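You operate a simulated robot arm through the tools that you are given. There is no shell and no other tool. Be economical: measure what you need, move in short steps, check, and stop when the job is done.

The job below is to be done with a simulated robot arm. You get a single attempt, and the scene is never put back.

JOB
Move the steel strip to the 40 mark and clamp it again.
Fine: loosen both star knobs first; tighten both until their rings show green.
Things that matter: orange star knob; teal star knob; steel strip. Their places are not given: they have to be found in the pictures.

Only the result counts: the job must be done as asked and must still hold three seconds after the hand-in. Knocking over, shifting, dropping, spilling or breaking anything else fails it.

ROBOT AND FRAMES
A 6-joint arm with a two-finger parallel gripper, fixed in place. Base frame: the origin is at the foot of the arm, x ahead of it, y to its left, z up. Lengths are in mm, angles in rad, forces in N, time in s.
With the tool pointing down near the work surface it reaches from about 260 to 680 mm from the base axis. Its first joint turns from -1.152 to 1.152 rad. Payload 2.9 kg.
The TCP is the grasp point between the finger pads, 30 mm short of the fingertips. In the tool frame z runs along the fingers and y along their closing line. Largest opening 110 mm; finger width 20, thickness 10; the body of the gripper, 48 by 112 mm, starts 55 mm behind the TCP.
Orientation is told as [roll, pitch, yaw] about the base's x, y, z axes, in that order, counted from this pose: with the fingers straight down and closing along the base's y, the tool's x points along the base's -x, its y along +y and its z along -z.

CONTROLS
- The arm moves only by the tool step_arm. Its argument "motion" is a list of rows, each a list of 3 entries, a list of its own where there are three numbers: the turn, a rotation vector about the tool's x, y, z in rad, then the shift along the tool's x, y, z in mm, then the finger opening in mm, from 0 to 110. In form: [[[rx, ry, rz], [dx, dy, dz], grip], ...]. A call has 1 to 20 rows; each row is the pose to reach, as a shift and turn from the pose commanded when the call began, along the tool's axes at that moment. Rows are played at 5 a second. More than 50 mm and 0.15 rad between two rows, or a gripper value outside its range, and nothing of the call is played. Where a pose cannot be reached the arm comes as near as it can. A force on the tool above 40 N (or 10 N above the force at the start of the call, whichever is more), or a blocked arm, ends the call early, and 0.2 s more pass. The fingers move at their own pace (about 108 mm/s each) and stop on an object; they squeeze with about 25 N. The grip force told is the motor's: it shows also when the fingers shut on nothing. Time passes only in rows, and 0.2 s behind the last, so rows that repeat a pose let the fingers close. It gives the time, the measured TCP pose, the force on the tool (base axes), the opening and the grip force at its end, in the units of the frame above (readings bear some noise).
- Cameras (640 x 400 px; columns grow to the right, rows downward): "scene" is fixed at [76.6, 446.7, 1402.2]; the picture's right is [-0.65, -0.76, 0.00], its down [-0.39, 0.34, -0.86] and it looks along [0.65, -0.55, -0.52] (base axes); focal length 366 px, centre (320, 200). "wrist" rides on the gripper at [-36, 0, -57] in the tool frame; the picture's right is [0.00, -1.00, 0.00], its down [0.97, 0.00, -0.24] and it looks along [0.24, 0.00, 0.97] (tool axes); focal length 218 px, centre (320, 200).
- capture(camera): a new picture of that camera. It takes no simulated time.
- pixel_to_xyz(camera, pixels): for up to 12 pixels [column, row] of the newest picture of that camera ("zoom" is the newest enlarged one), the place [x, y, z] in the base frame of the surface seen there, good to about 2 mm, but the place of the scene camera against the robot may be out by one fixed shift of up to 25 mm in any direction. It takes no simulated time.
- enlarge(camera, box): a new picture of the part [left, top, right, bottom] of that camera's present view, enlarged. It takes no simulated time.
- job_done(): hands the job in; it is judged then, once.

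Go step by step. Measure first, check grasps and placings, and put right what went wrong. The budget is 80 turns and 38 pictures, counting those below and the enlarged ones. Unless the task says otherwise, let go and move clear before handing in, and close with one line.

The tools are called after "Request:" as name(argument=value, ...) on one line, values as JSON. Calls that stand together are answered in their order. step_arm: Moves the arm, as the interface text tells. Its arguments: {"type":"object","properties":{"motion":{"type":"array"}},"required":["motion"]} The other tools are called the same way: capture (camera) takes a picture; pixel_to_xyz (camera, pixels) gives the place of the surface under pixels of a picture; enlarge (camera, box) takes an enlarged picture of a part of a camera's view; job_done () hands the job in.

At the start:

```text
time_s: 0.0
position: [478.2, -44.2, 1174.5]
ee_rot: [0.0, -0.001, 0.0]
force: [-0.2, -1.0, -0.4]
opening: 110.1
grip_force: 0.0
```

scene: 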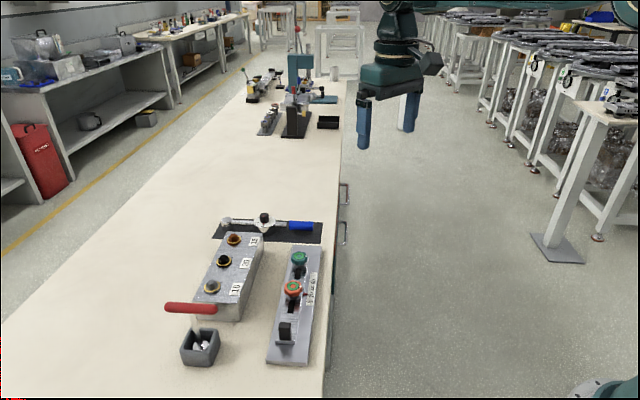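
wrist: 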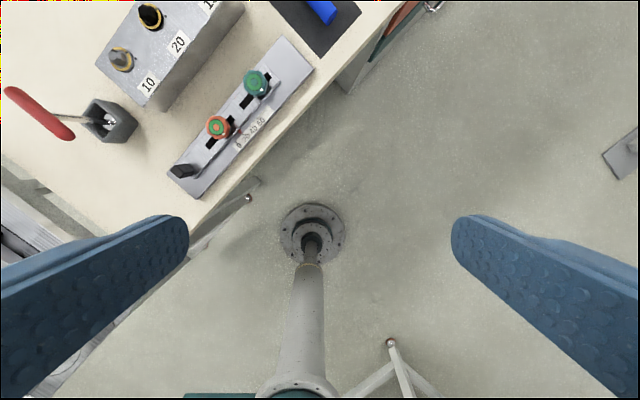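

The fixture with the orange (218,127) and teal (256,83) knobs is seen in the wrist picture. I'll enlarge both views for detail.

Request:
enlarge(camera="wrist", box=[150, 20, 330, 210])

Request:
enlarge(camera="scene", box=[250, 230, 340, 380])

Request:
pixel_to_xyz(camera="wrist", pixels=[[218, 127], [256, 83], [180, 171], [192, 196], [282, 38], [312, 70], [238, 103], [205, 150], [265, 125], [168, 172]])

Request:
pixel_to_xyz(camera="scene", pixels=[[293, 287], [300, 257], [285, 327], [308, 362], [268, 360]])

```text
2.11 times, centred on (240, 115) of wrist
```

zoom: 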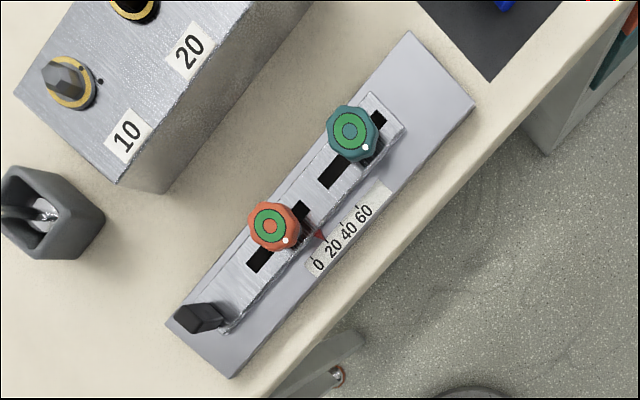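

```text
2.67 times, centred on (295, 305) of scene
```

zoom: 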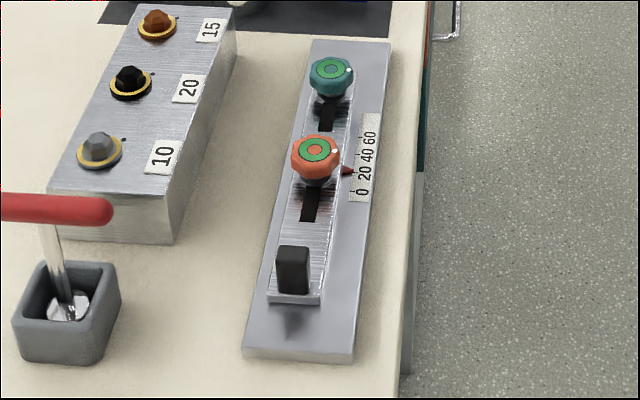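

```text
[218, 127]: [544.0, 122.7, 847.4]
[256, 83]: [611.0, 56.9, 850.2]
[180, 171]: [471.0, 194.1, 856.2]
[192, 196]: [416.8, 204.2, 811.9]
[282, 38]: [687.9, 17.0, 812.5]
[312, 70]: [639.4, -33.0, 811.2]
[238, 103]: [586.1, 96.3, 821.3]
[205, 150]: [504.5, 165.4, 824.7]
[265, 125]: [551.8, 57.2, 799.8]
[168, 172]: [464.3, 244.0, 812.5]
```

```text
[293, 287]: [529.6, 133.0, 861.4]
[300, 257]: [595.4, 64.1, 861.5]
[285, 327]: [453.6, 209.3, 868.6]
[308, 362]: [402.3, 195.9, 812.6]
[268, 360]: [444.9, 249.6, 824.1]
```

The orange knob is near (544,123,847) and the teal one near (611,57,850), with the strip running at -45°. The red pointer sits a bit below 20. I'll move above with the fingers closing across the strip.

Request:
step_arm(motion=[[[0, 0, 0.112], [-12, 21, 31], 110], [[0, 0, 0.224], [-24, 43, 61], 110], [[0, 0, 0.336], [-35, 64, 92], 110], [[0, 0, 0.449], [-47, 85, 122], 110], [[0, 0, 0.561], [-59, 106, 153], 110], [[0, 0, 0.673], [-70, 128, 183], 110], [[0, 0, 0.785], [-82, 149, 214], 110], [[0, 0, 0.785], [-82, 149, 214], 110]])

Request:
capture(camera="wrist")

```text
time_s: 1.8
position: [561.8, 102.0, 959.1]
ee_rot: [0.001, 0.0, -0.787]
force: [-0.1, -0.3, -0.4]
opening: 109.9
grip_force: 0.1
```

```text
33 pictures are left
```

wrist: 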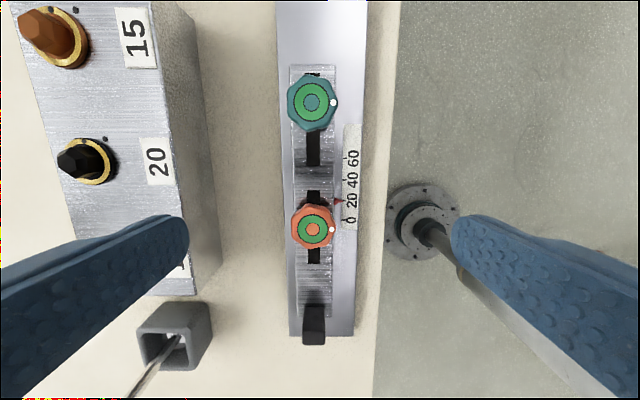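

Request:
enlarge(camera="wrist", box=[240, 60, 400, 350])

Request:
pixel_to_xyz(camera="wrist", pixels=[[312, 102], [312, 229], [313, 312], [338, 201], [348, 221], [346, 158], [330, 275], [346, 201], [346, 180], [182, 160], [313, 145]])

```text
1.38 times, centred on (320, 205) of wrist
```

zoom: 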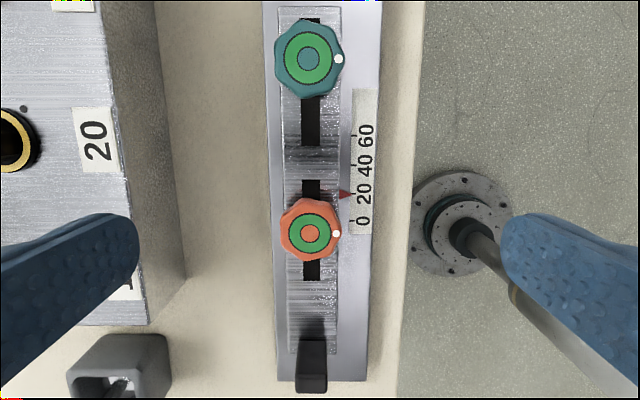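

```text
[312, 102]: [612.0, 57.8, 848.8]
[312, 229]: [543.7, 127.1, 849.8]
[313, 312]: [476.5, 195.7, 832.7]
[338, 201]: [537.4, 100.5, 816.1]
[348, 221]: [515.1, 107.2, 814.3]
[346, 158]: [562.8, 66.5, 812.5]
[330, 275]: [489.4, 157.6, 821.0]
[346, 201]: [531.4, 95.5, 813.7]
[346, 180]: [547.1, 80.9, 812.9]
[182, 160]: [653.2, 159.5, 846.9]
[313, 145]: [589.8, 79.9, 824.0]
```

Both rings are green (tight) and the pointer is at the 20 tick, so the strip has to move 20 mm towards the teal end. I'll descend over the orange knob at (312,229) and grip it.

Request:
step_arm(motion=[[[0, 0, 0], [14, 3, 0], 75], [[0, 0, 0], [29, 5, 15], 75], [[0, 0, 0], [29, 5, 45], 75], [[0, 0, 0], [29, 5, 75], 75], [[0, 0, 0], [29, 5, 90], 75], [[0, 0, 0], [29, 5, 101], 75], [[0, 0, 0], [29, 5, 101], 75]])

Request:
capture(camera="wrist")

```text
time_s: 3.4
position: [543.8, 126.7, 858.9]
ee_rot: [0.001, 0.0, -0.785]
force: [-0.7, -0.1, 0.6]
opening: 75.4
grip_force: 0.2
```

```text
31 pictures are left
```

wrist: 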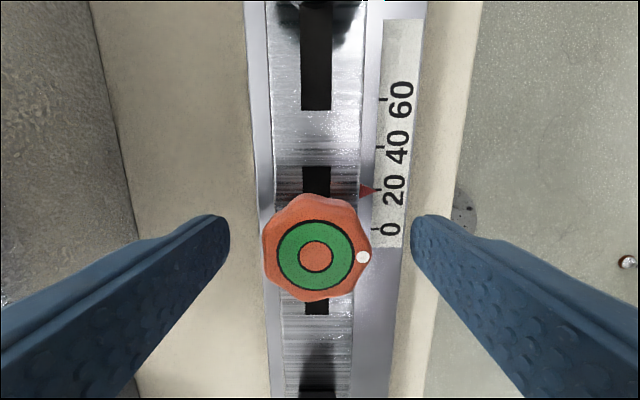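

The orange knob is centred between the fingers at (316,256). I'll close and turn it anticlockwise (tool −z).

Request:
step_arm(motion=[[[0, 0, 0], [0, 1, 0], 20], [[0, 0, 0], [0, 1, 0], 20], [[0, 0, 0], [0, 1, 0], 20], [[0, 0, -0.12], [0, 1, 0], 20], [[0, 0, -0.24], [0, 1, 0], 20], [[0, 0, -0.36], [0, 1, 0], 20], [[0, 0, -0.48], [0, 1, 0], 20], [[0, 0, -0.6], [0, 1, 0], 20], [[0, 0, -0.72], [0, 1, 0], 20], [[0, 0, -0.84], [0, 1, 0], 20]])

Request:
capture(camera="wrist")

```text
time_s: 5.6
position: [543.5, 127.6, 859.4]
ee_rot: [0.0, 0.001, 0.058]
force: [-5.3, -13.9, 2.7]
opening: 36.3
grip_force: 45.0
```

```text
30 pictures are left
```

wrist: 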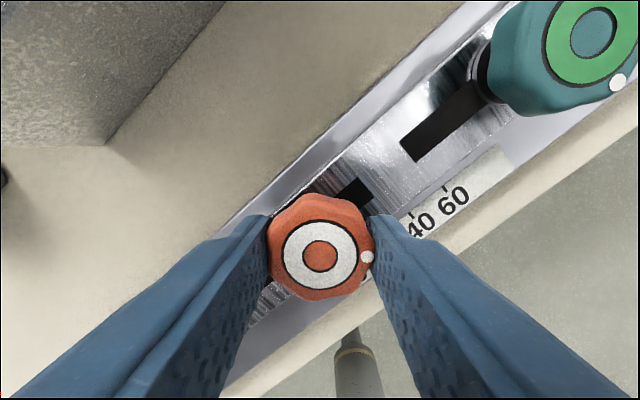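

The knob turned with the fingers and the ring went from green to white. I'll turn it further to make sure it is loose.

Request:
step_arm(motion=[[[0, 0, -0.12], [0, 0, 0], 20], [[0, 0, -0.24], [0, 0, 0], 20], [[0, 0, -0.36], [0, 0, 0], 20], [[0, 0, -0.48], [0, 0, 0], 20], [[0, 0, -0.6], [0, 0, 0], 20], [[0, 0, -0.72], [0, 0, 0], 20]])

Request:
capture(camera="wrist")

```text
time_s: 7.0
position: [543.8, 128.2, 860.5]
ee_rot: [-0.003, -0.001, 0.774]
force: [-11.8, -26.1, 26.8]
opening: 36.5
grip_force: 44.9
```

```text
29 pictures are left
```

wrist: 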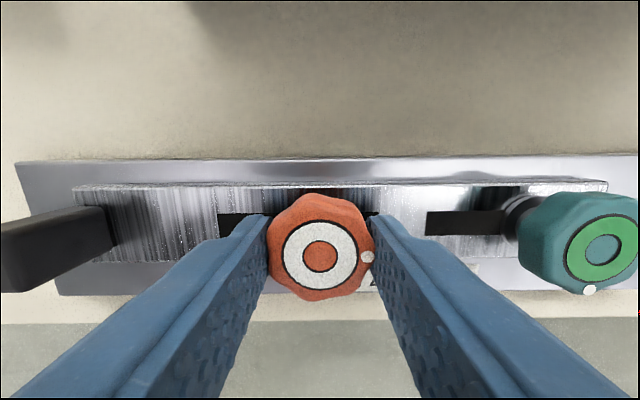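

The orange ring is white after about 90° and there is some upward force, so it is loose. I'll release, lift, turn back and move above the teal knob.

Request:
step_arm(motion=[[[0, 0, 0], [0, 0, 0], 75], [[0, 0, 0], [0, 0, 0], 75], [[0, 0, 0], [0, 0, -25], 75], [[0, 0, 0.12], [0, 0, -50], 75], [[0, 0, 0.24], [0, -8, -50], 75], [[0, 0, 0.36], [0, -16, -50], 75], [[0, 0, 0.48], [0, -24, -50], 75], [[0, 0, 0.6], [0, -32, -50], 75], [[0, 0, 0.72], [0, -40, -50], 75], [[0, 0, 0.84], [0, -50, -50], 75], [[0, 0, 0.96], [0, -60, -50], 75], [[0, 0, 1.08], [0, -70, -50], 75], [[0, 0, 1.2], [0, -80, -50], 75], [[0, 0, 1.32], [0, -90, -50], 75], [[0, 0, 1.44], [0, -97, -50], 75], [[0, 0, 1.56], [0, -97, -50], 75], [[0, 0, 1.56], [0, -97, -50], 75]])

Request:
capture(camera="wrist")

```text
time_s: 10.6
position: [612.4, 59.8, 909.0]
ee_rot: [-0.001, 0.0, -0.788]
force: [-0.6, 0.3, -0.1]
opening: 75.0
grip_force: 0.1
```

```text
28 pictures are left
```

wrist: 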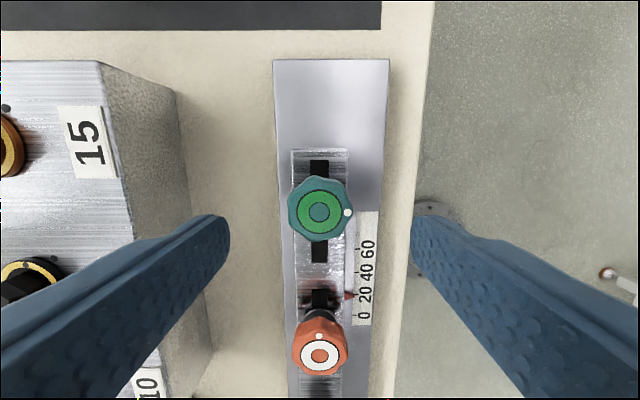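

The teal knob is centred at (319,211). I'll descend 50 mm, grip, and turn it anticlockwise.

Request:
step_arm(motion=[[[0, 0, 0], [-1, 0.5, 25], 75], [[0, 0, 0], [-1, 0.5, 50], 75], [[0, 0, 0], [-1, 0.5, 50], 75], [[0, 0, 0], [-1, 0.5, 50], 20], [[0, 0, 0], [-1, 0.5, 50], 20], [[0, 0, 0], [-1, 0.5, 50], 20], [[0, 0, -0.12], [-1, 0.5, 50], 20], [[0, 0, -0.24], [-1, 0.5, 50], 20], [[0, 0, -0.36], [-1, 0.5, 50], 20], [[0, 0, -0.48], [-1, 0.5, 50], 20], [[0, 0, -0.6], [-1, 0.5, 50], 20], [[0, 0, -0.72], [-1, 0.5, 50], 20], [[0, 0, -0.84], [-1, 0.5, 50], 20], [[0, 0, -0.96], [-1, 0.5, 49.7], 20], [[0, 0, -1.08], [-1, 0.5, 49.4], 20], [[0, 0, -1.2], [-1, 0.5, 49.1], 20]])

Request:
capture(camera="wrist")

```text
time_s: 14.0
position: [612.6, 59.5, 858.6]
ee_rot: [-0.001, -0.003, 0.421]
force: [4.8, 6.5, 4.3]
opening: 36.1
grip_force: 44.9
```

```text
27 pictures are left
```

wrist: 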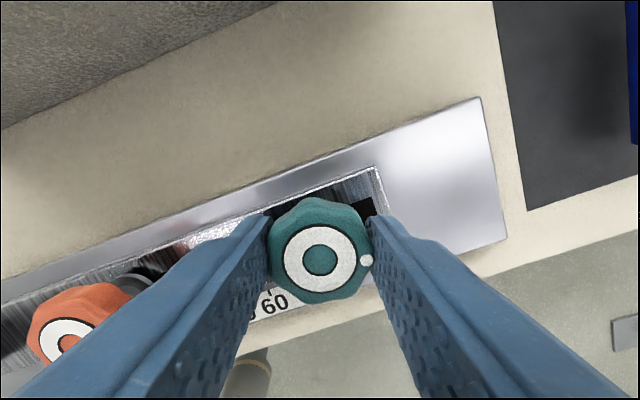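

The teal ring is white too. I'll turn 0.36 rad more to match the orange knob, then release, lift and move back towards the strip's black handle.

Request:
step_arm(motion=[[[0, 0, -0.12], [0, 0, -0.3], 20], [[0, 0, -0.24], [0, 0, -0.6], 20], [[0, 0, -0.36], [0, 0, -1], 20], [[0, 0, -0.36], [0, 0, -1], 75], [[0, 0, -0.36], [0, 0, -1], 75], [[0, 0, -0.36], [0, 0, -30], 75], [[0, 0, -0.24], [0, 0, -60], 75], [[0, 0, -0.12], [0, 0, -90], 75], [[0, 0, 0], [0, 0, -100], 75], [[0, 0, 0.12], [0, 0, -100], 75], [[0, 0, 0.24], [0, 0, -100], 75], [[0, 0, 0.36], [0, 0, -100], 75], [[0, 0, 0.48], [0, 0, -100], 75], [[0, 0, 0.6], [0, 0, -100], 75], [[0, 0, 0.72], [0, 0, -100], 75], [[0, 0, 0.84], [0, 0, -100], 75], [[0, 0, 0.96], [0, 0, -100], 75], [[0, 0, 1.08], [0, 0, -100], 75], [[0, 0, 1.205], [0, 0, -100], 75], [[0, 0, 1.205], [0, 0, -100], 75]])

```text
time_s: 18.2
position: [613.7, 58.6, 958.8]
ee_rot: [0.0, -0.001, -0.796]
force: [-0.7, 0.1, 0.1]
opening: 75.1
grip_force: 0.1
```

Now I'll move along the strip to view the handle end.

Request:
step_arm(motion=[[[0, 0, 0], [45, 0, 0], 75], [[0, 0, 0], [90, 0, 0], 75], [[0, 0, 0], [135, 0, 0], 75], [[0, 0, 0], [165, 0, 0], 75], [[0, 0, 0], [165, 0, 0], 75]])

Request:
capture(camera="wrist")

Request:
pixel_to_xyz(camera="wrist", pixels=[[318, 200], [318, 215], [318, 230], [318, 245], [318, 260], [318, 190]])

```text
time_s: 19.4
position: [496.3, 176.2, 960.4]
ee_rot: [0.001, -0.001, -0.79]
force: [-0.1, 0.6, 0.7]
opening: 74.9
grip_force: 0.2
```

```text
26 pictures are left
```

wrist: 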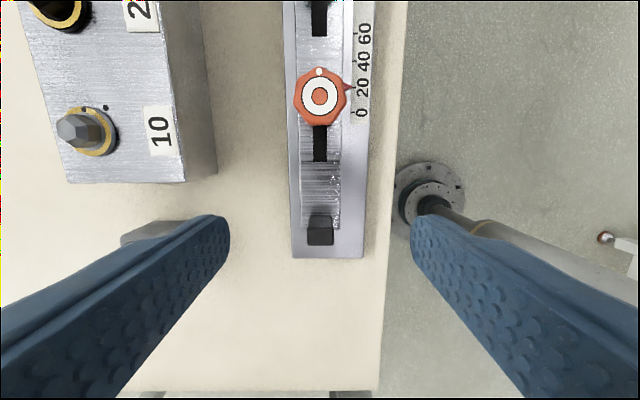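

```text
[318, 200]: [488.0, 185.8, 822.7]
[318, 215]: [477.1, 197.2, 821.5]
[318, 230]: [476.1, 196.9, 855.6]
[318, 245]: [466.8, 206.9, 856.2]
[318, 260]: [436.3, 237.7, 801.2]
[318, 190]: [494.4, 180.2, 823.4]
```

The handle top is near (472,201,856). Before descending I'll check where the spoon with the red handle stands.

Request:
pixel_to_xyz(camera="scene", pixels=[[170, 308], [190, 309], [212, 309], [196, 325], [218, 335], [182, 350]])

```text
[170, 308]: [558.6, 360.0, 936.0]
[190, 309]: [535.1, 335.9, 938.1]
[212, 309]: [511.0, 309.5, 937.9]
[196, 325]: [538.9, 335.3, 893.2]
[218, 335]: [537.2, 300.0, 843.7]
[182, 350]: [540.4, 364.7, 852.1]
```

The spoon is clear by over 50 mm. I'll descend on the handle and grip it.

Request:
step_arm(motion=[[[0, 0, 0], [34, 0, 0], 60], [[0, 0, 0], [34, 0, 35], 60], [[0, 0, 0], [34, 0, 70], 60], [[0, 0, 0], [34, 0, 98], 60], [[0, 0, 0], [34, 0, 98], 60], [[0, 0, 0], [34, 0, 98], 5], [[0, 0, 0], [34, 0, 98], 5], [[0, 0, 0], [34, 0, 98], 5]])

Request:
capture(camera="wrist")

```text
time_s: 21.2
position: [471.2, 199.5, 860.9]
ee_rot: [-0.005, 0.002, -0.79]
force: [-9.1, -10.2, 1.7]
opening: 21.6
grip_force: 44.6
```

```text
25 pictures are left
```

wrist: 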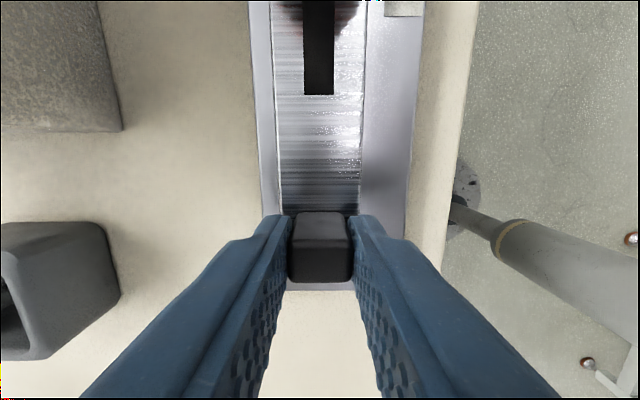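

The handle is gripped (opening 21.6), with a little side force that I'll relieve while pushing. Next I slide 20 mm towards the teal end.

Request:
step_arm(motion=[[[0, 0, 0], [0, -1, 0], 5], [[0, 0, 0], [-5, -1, 0], 5], [[0, 0, 0], [-10, -1, 0], 5], [[0, 0, 0], [-15, -1, 0], 5], [[0, 0, 0], [-20, -1, 0], 5], [[0, 0, 0], [-20, -1, 0], 5]])

Request:
enlarge(camera="scene", box=[280, 250, 340, 320])

```text
time_s: 22.6
position: [487.1, 184.8, 862.0]
ee_rot: [-0.002, 0.0, -0.791]
force: [-11.4, -9.5, -0.4]
opening: 21.9
grip_force: 44.6
```

```text
5.71 times, centred on (310, 285) of scene
```

zoom: 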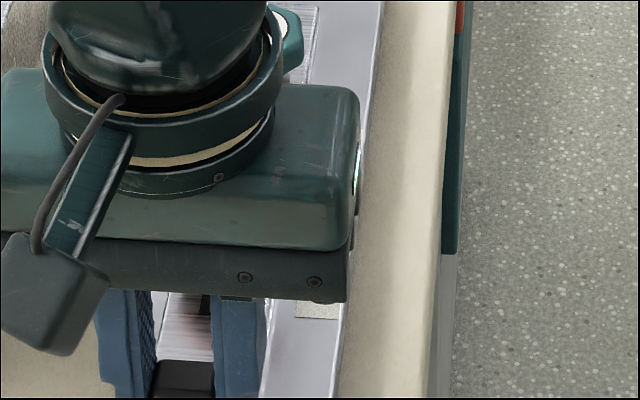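

The view is blocked, so I'll release, lift, and look at the scale from above.

Request:
step_arm(motion=[[[0, 0, 0], [0, 0, 0], 60], [[0, 0, 0], [0, 0, 0], 60], [[0, 0, 0], [0, 0, -40], 60], [[0, 0, 0], [-30, 0, -60], 60], [[0, 0, 0], [-60, 0, -60], 60], [[0, 0, 0], [-60, 0, -60], 60]])

Request:
capture(camera="wrist")

Request:
enlarge(camera="wrist", box=[300, 100, 400, 260])

```text
time_s: 24.0
position: [527.7, 144.0, 921.9]
ee_rot: [0.0, -0.001, -0.788]
force: [-0.5, 1.2, 0.7]
opening: 60.3
grip_force: 0.1
```

```text
23 pictures are left
```

wrist: 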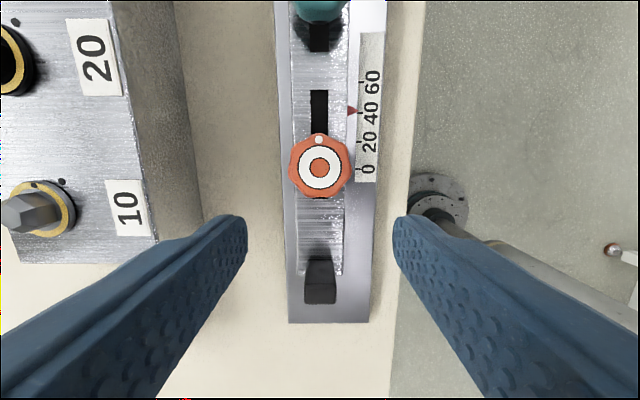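

```text
2.50 times, centred on (350, 180) of wrist
```

zoom: 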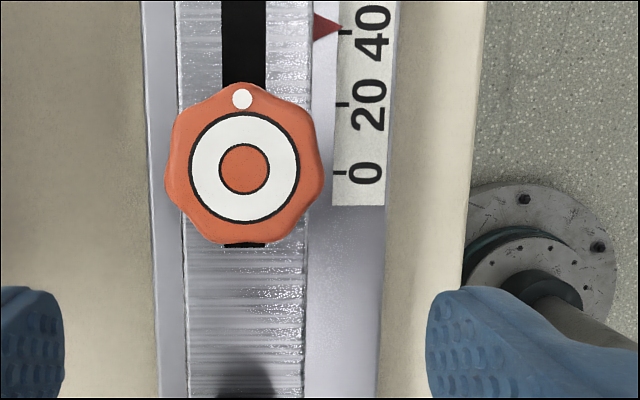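

The pointer is close to the 40 tick at (350,111). I'll enlarge that spot.

Request:
enlarge(camera="wrist", box=[335, 75, 390, 180])

```text
3.81 times, centred on (362, 128) of wrist
```

zoom: 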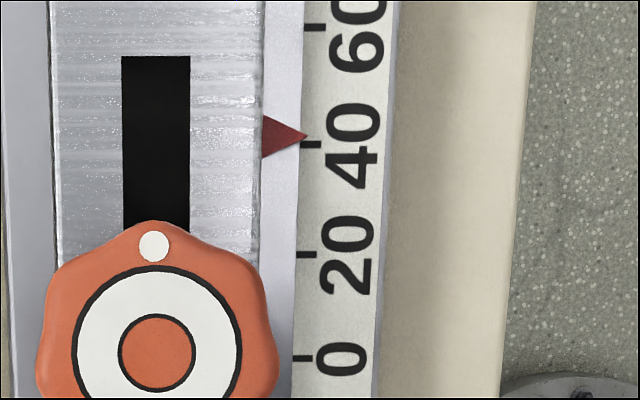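

The tip looks about 1 to 1.5 mm past 40, though parallax may add to that. I'll put the camera straight over the tick to read it properly.

Request:
step_arm(motion=[[[0, 0, 0], [-28, -18, 0], 60], [[0, 0, 0], [-28, -18, 0], 60], [[0, 0, 0], [-28, -18, 0], 60]])

Request:
enlarge(camera="wrist", box=[290, 100, 350, 200])

```text
time_s: 24.8
position: [534.9, 110.8, 921.2]
ee_rot: [0.0, 0.0, -0.791]
force: [0.3, -0.2, 0.8]
opening: 60.1
grip_force: 0.1
```

```text
4.00 times, centred on (320, 150) of wrist
```

zoom: 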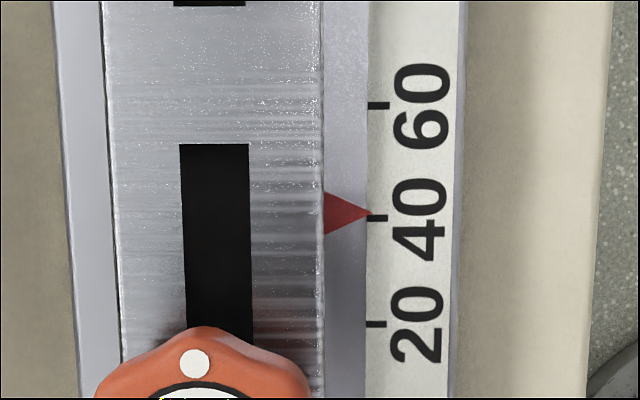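

The tip is about 0.9 mm past 40 (row 212 against tick row 217, 110 px per 20). I'll grip the handle again and pull it back by about 1 mm.

Request:
step_arm(motion=[[[0, 0, 0], [44, 18, 0], 60], [[0, 0, 0], [88, 18, 0], 60], [[0, 0, 0], [88, 18, 30], 60], [[0, 0, 0], [88, 18, 60], 60], [[0, 0, 0], [88, 18, 60], 60], [[0, 0, 0], [88, 18, 60], 5], [[0, 0, 0], [88, 18, 60], 5], [[0, 0, 0], [88, 18, 60], 5], [[0, 0, 0], [88.5, 18, 60], 5], [[0, 0, 0], [89, 18, 60], 5], [[0, 0, 0], [89, 18, 60], 5], [[0, 0, 0], [89, 18, 60], 60], [[0, 0, 0], [89, 18, 60], 60], [[0, 0, 0], [89, 18, 20], 60], [[0, 0, 0], [60, 18, 0], 60], [[0, 0, 0], [20, 9, 0], 60], [[0, 0, 0], [0, 0, 0], 60], [[0, 0, 0], [0, 0, 0], 60]])

Request:
enlarge(camera="wrist", box=[290, 100, 350, 200])

```text
time_s: 28.6
position: [535.7, 109.9, 921.7]
ee_rot: [0.001, 0.001, -0.787]
force: [0.3, 0.3, 0.6]
opening: 59.8
grip_force: 0.0
```

```text
4.00 times, centred on (320, 150) of wrist
```

zoom: 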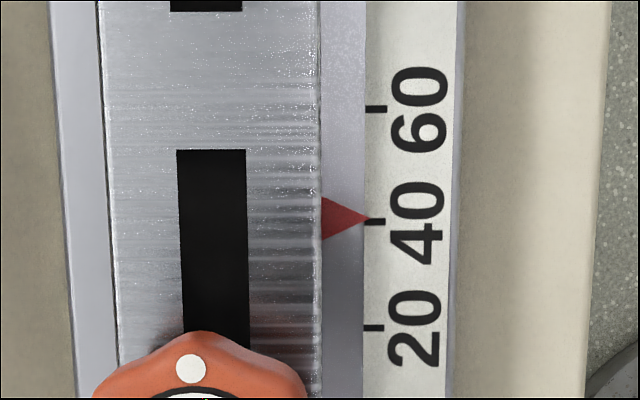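

The tip is now within about 0.5 mm of 40. I'll go over the orange knob turned back to yaw +0.77, ready for a clockwise turn.

Request:
step_arm(motion=[[[0, 0, -0.12], [2, 4, 0], 75], [[0, 0, -0.24], [4, 8, 0], 75], [[0, 0, -0.36], [5.5, 12, 0], 75], [[0, 0, -0.48], [5.5, 18, 0], 75], [[0, 0, -0.6], [5.5, 18, 0], 75], [[0, 0, -0.72], [5.5, 18, 0], 75], [[0, 0, -0.84], [5.5, 18, 0], 75], [[0, 0, -0.96], [5.5, 18, 0], 75], [[0, 0, -1.08], [5.5, 18, 0], 75], [[0, 0, -1.2], [5.5, 18, 0], 75], [[0, 0, -1.32], [5.5, 18, 0], 75], [[0, 0, -1.44], [5.5, 18, 0], 75], [[0, 0, -1.56], [5.5, 18, 0], 75], [[0, 0, -1.56], [5.5, 18, 30], 75], [[0, 0, -1.56], [5.5, 18, 50], 75], [[0, 0, -1.56], [5.5, 18, 62], 75], [[0, 0, -1.56], [5.5, 18, 62], 75]])

Request:
capture(camera="wrist")

```text
time_s: 32.2
position: [542.2, 127.3, 859.7]
ee_rot: [0.001, 0.001, 0.77]
force: [0.2, -0.5, -0.2]
opening: 75.0
grip_force: 0.1
```

```text
18 pictures are left
```

wrist: 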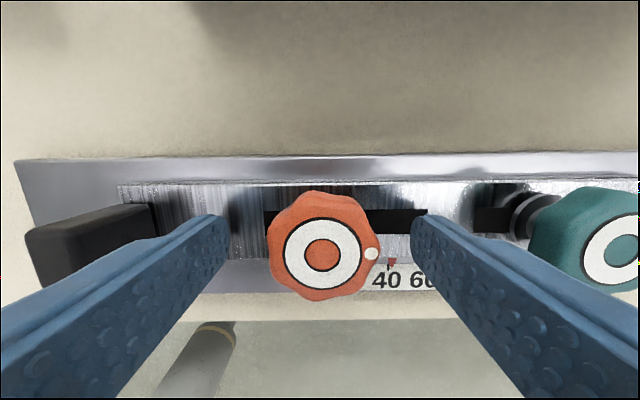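

The orange knob is centred at (322,253). I'll close and turn it clockwise.

Request:
step_arm(motion=[[[0, 0, 0], [0, -1, 0], 20], [[0, 0, 0], [0, -1, 0], 20], [[0, 0, 0], [0, -1, 0], 20], [[0, 0, 0.12], [0, -1, 0], 20], [[0, 0, 0.24], [0, -1, 0], 20], [[0, 0, 0.36], [0, -1, 0], 20], [[0, 0, 0.48], [0, -1, 0], 20], [[0, 0, 0.6], [0, -1, 0], 20], [[0, 0, 0.72], [0, -1, 0], 20], [[0, 0, 0.84], [0, -1, 0], 20], [[0, 0, 0.96], [0, -1, 0], 20], [[0, 0, 1.08], [0, -1, 0], 20], [[0, 0, 1.2], [0, -1, 0], 20], [[0, 0, 1.32], [0, -1, 0], 20], [[0, 0, 1.44], [0, -1, 0], 20], [[0, 0, 1.56], [0, -1, 0], 20]])

Request:
capture(camera="wrist")

```text
time_s: 35.6
position: [543.3, 128.4, 856.7]
ee_rot: [-0.004, 0.004, -0.787]
force: [-6.0, 19.9, -28.2]
opening: 36.2
grip_force: 44.5
```

```text
17 pictures are left
```

wrist: 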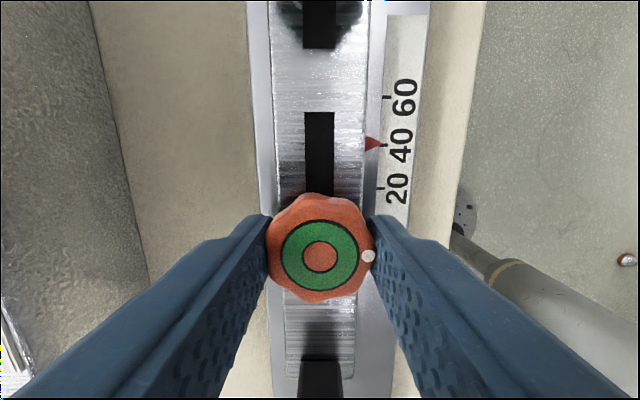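

The orange ring is green, its dot is back where it was, and the pointer is still at 40. I'll release, lift, and move to the teal knob turned to yaw +0.77.

Request:
step_arm(motion=[[[0, 0, 0], [0, 0, 0], 75], [[0, 0, 0], [0, 0, 0], 75], [[0, 0, 0], [0, 0, -25], 75], [[0, 0, -0.12], [0, 0, -50], 75], [[0, 0, -0.24], [-10, 0, -50], 75], [[0, 0, -0.36], [-20, 0, -50], 75], [[0, 0, -0.48], [-30, 0, -50], 75], [[0, 0, -0.6], [-40, 0, -50], 75], [[0, 0, -0.72], [-50, 0, -50], 75], [[0, 0, -0.84], [-60, 0, -50], 75], [[0, 0, -0.96], [-70, 0, -50], 75], [[0, 0, -1.08], [-80, 0, -50], 75], [[0, 0, -1.2], [-90, 0, -50], 75], [[0, 0, -1.32], [-97.3, 0.6, -50], 75], [[0, 0, -1.44], [-97.3, 0.6, -50], 75], [[0, 0, -1.56], [-97.3, 0.6, -50], 75], [[0, 0, -1.56], [-97.3, 0.6, -25], 75], [[0, 0, -1.56], [-97.3, 0.6, 0], 75], [[0, 0, -1.56], [-97.3, 0.6, 0], 75]])

Request:
capture(camera="wrist")

```text
time_s: 39.6
position: [613.1, 58.7, 860.8]
ee_rot: [0.002, -0.001, 0.769]
force: [0.1, 0.0, 0.0]
opening: 74.9
grip_force: 0.1
```

```text
16 pictures are left
```

wrist: 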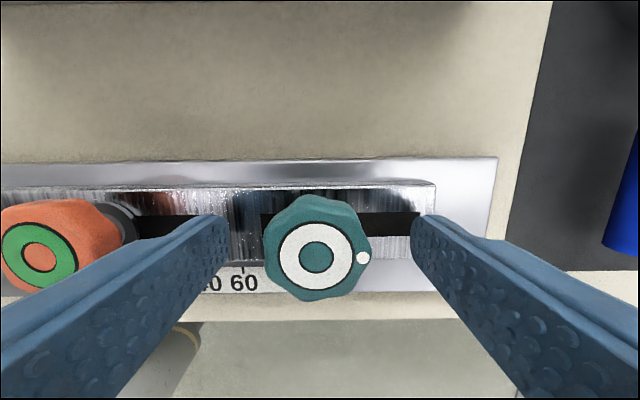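

The teal knob is centred at (317,250) and the orange ring is still green. I'll grip and turn clockwise.

Request:
step_arm(motion=[[[0, 0, 0], [-1, 1, 0], 20], [[0, 0, 0], [-1, 1, 0], 20], [[0, 0, 0], [-1, 1, 0], 20], [[0, 0, 0.12], [-1, 1, 0], 20], [[0, 0, 0.24], [-1, 1, 0], 20], [[0, 0, 0.36], [-1, 1, 0], 20], [[0, 0, 0.48], [-1, 1, 0], 20], [[0, 0, 0.6], [-1, 1, 0], 20], [[0, 0, 0.72], [-1, 1, 0], 20], [[0, 0, 0.84], [-1, 1, 0], 20], [[0, 0, 0.96], [-1, 1, 0.4], 20], [[0, 0, 1.08], [-1, 1, 0.8], 20], [[0, 0, 1.2], [-1, 1, 1.2], 20], [[0, 0, 1.32], [-1, 1, 1.5], 20], [[0, 0, 1.44], [-1, 1, 1.7], 20], [[0, 0, 1.56], [-1, 1, 2], 20]])

Request:
capture(camera="wrist")

```text
time_s: 43.0
position: [612.8, 58.7, 858.7]
ee_rot: [-0.004, 0.002, -0.792]
force: [-26.3, 3.9, 12.8]
opening: 36.3
grip_force: 45.2
```

```text
15 pictures are left
```

wrist: 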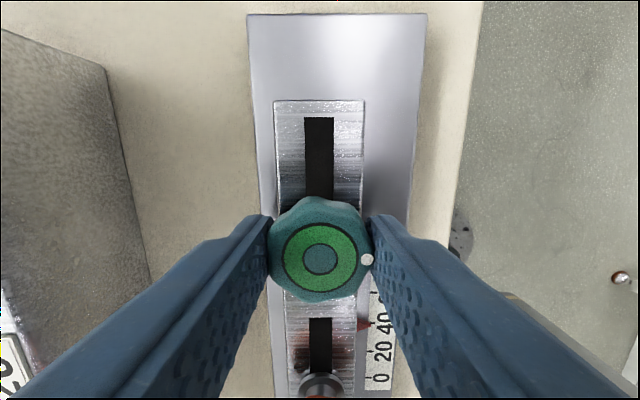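

Teal is green as well. I'll release, lift clear and check everything.

Request:
step_arm(motion=[[[0, 0, 0], [0, 0, 0], 75], [[0, 0, 0], [0, 0, 0], 75], [[0, 0, 0], [0, 0, -30], 75], [[0, 0, 0], [20, -20, -60], 75], [[0, 0, 0], [45, -20, -60], 75], [[0, 0, 0], [64, -20, -60], 75], [[0, 0, 0], [64, -20, -60], 75]])

Request:
capture(camera="wrist")

Request:
enlarge(camera="wrist", box=[290, 100, 350, 200])

```text
time_s: 44.6
position: [553.3, 90.4, 919.8]
ee_rot: [0.0, 0.0, -0.79]
force: [-0.8, 1.6, -0.2]
opening: 74.8
grip_force: 0.0
```

```text
14 pictures are left
```

wrist: 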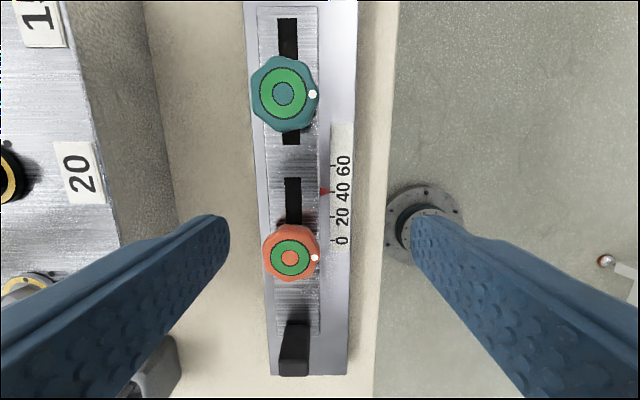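

```text
4.00 times, centred on (320, 150) of wrist
```

zoom: 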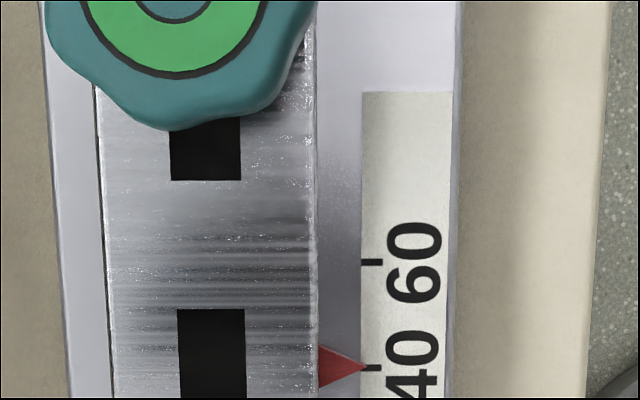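

Both rings are green and the pointer lines up with the 40 tick (row 367 against 367). I'll rise clear before handing in and check the scene.

Request:
step_arm(motion=[[[0, 0, 0], [0, 0, -40], 75], [[0, 0, 0], [0, 0, -80], 75], [[0, 0, 0], [-20, -30, -120], 75], [[0, 0, 0], [-20, -60, -150], 75], [[0, 0, 0], [-20, -90, -180], 75], [[0, 0, 0], [-20, -90, -180], 75]])

Request:
capture(camera="scene")

```text
refused: row 3 steps farther than a row can; nothing moved
```

```text
12 pictures are left
```

scene: 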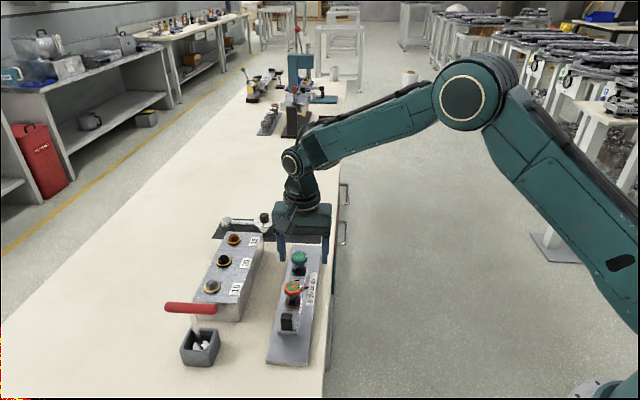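

The scene is undisturbed. That lift was refused because one row was too long, so I'll rise straight up in shorter steps.

Request:
step_arm(motion=[[[0, 0, 0], [0, 0, -40], 75], [[0, 0, 0], [0, 0, -80], 75], [[0, 0, 0], [0, 0, -120], 75], [[0, 0, 0], [0, 0, -150], 75], [[0, 0, 0], [0, 0, -150], 75]])

Request:
capture(camera="wrist")

```text
time_s: 45.8
position: [553.9, 90.0, 1070.7]
ee_rot: [0.002, 0.0, -0.789]
force: [0.7, -0.8, 0.0]
opening: 74.7
grip_force: 0.1
```

```text
11 pictures are left
```

wrist: 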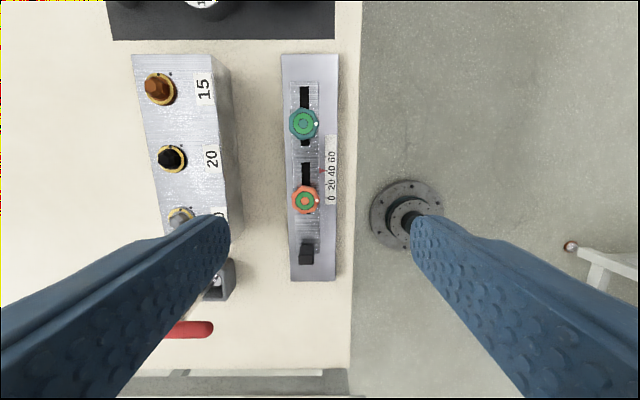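

Both rings are green at (303,124) and (306,201), the pointer is at 40, and the arm is clear, so I'm handing in.

Request:
job_done()

```text
The job is handed in.
```

The steel strip is at the 40 mark and clamped again: both star knobs are tightened, both rings show green, and nothing else was disturbed.
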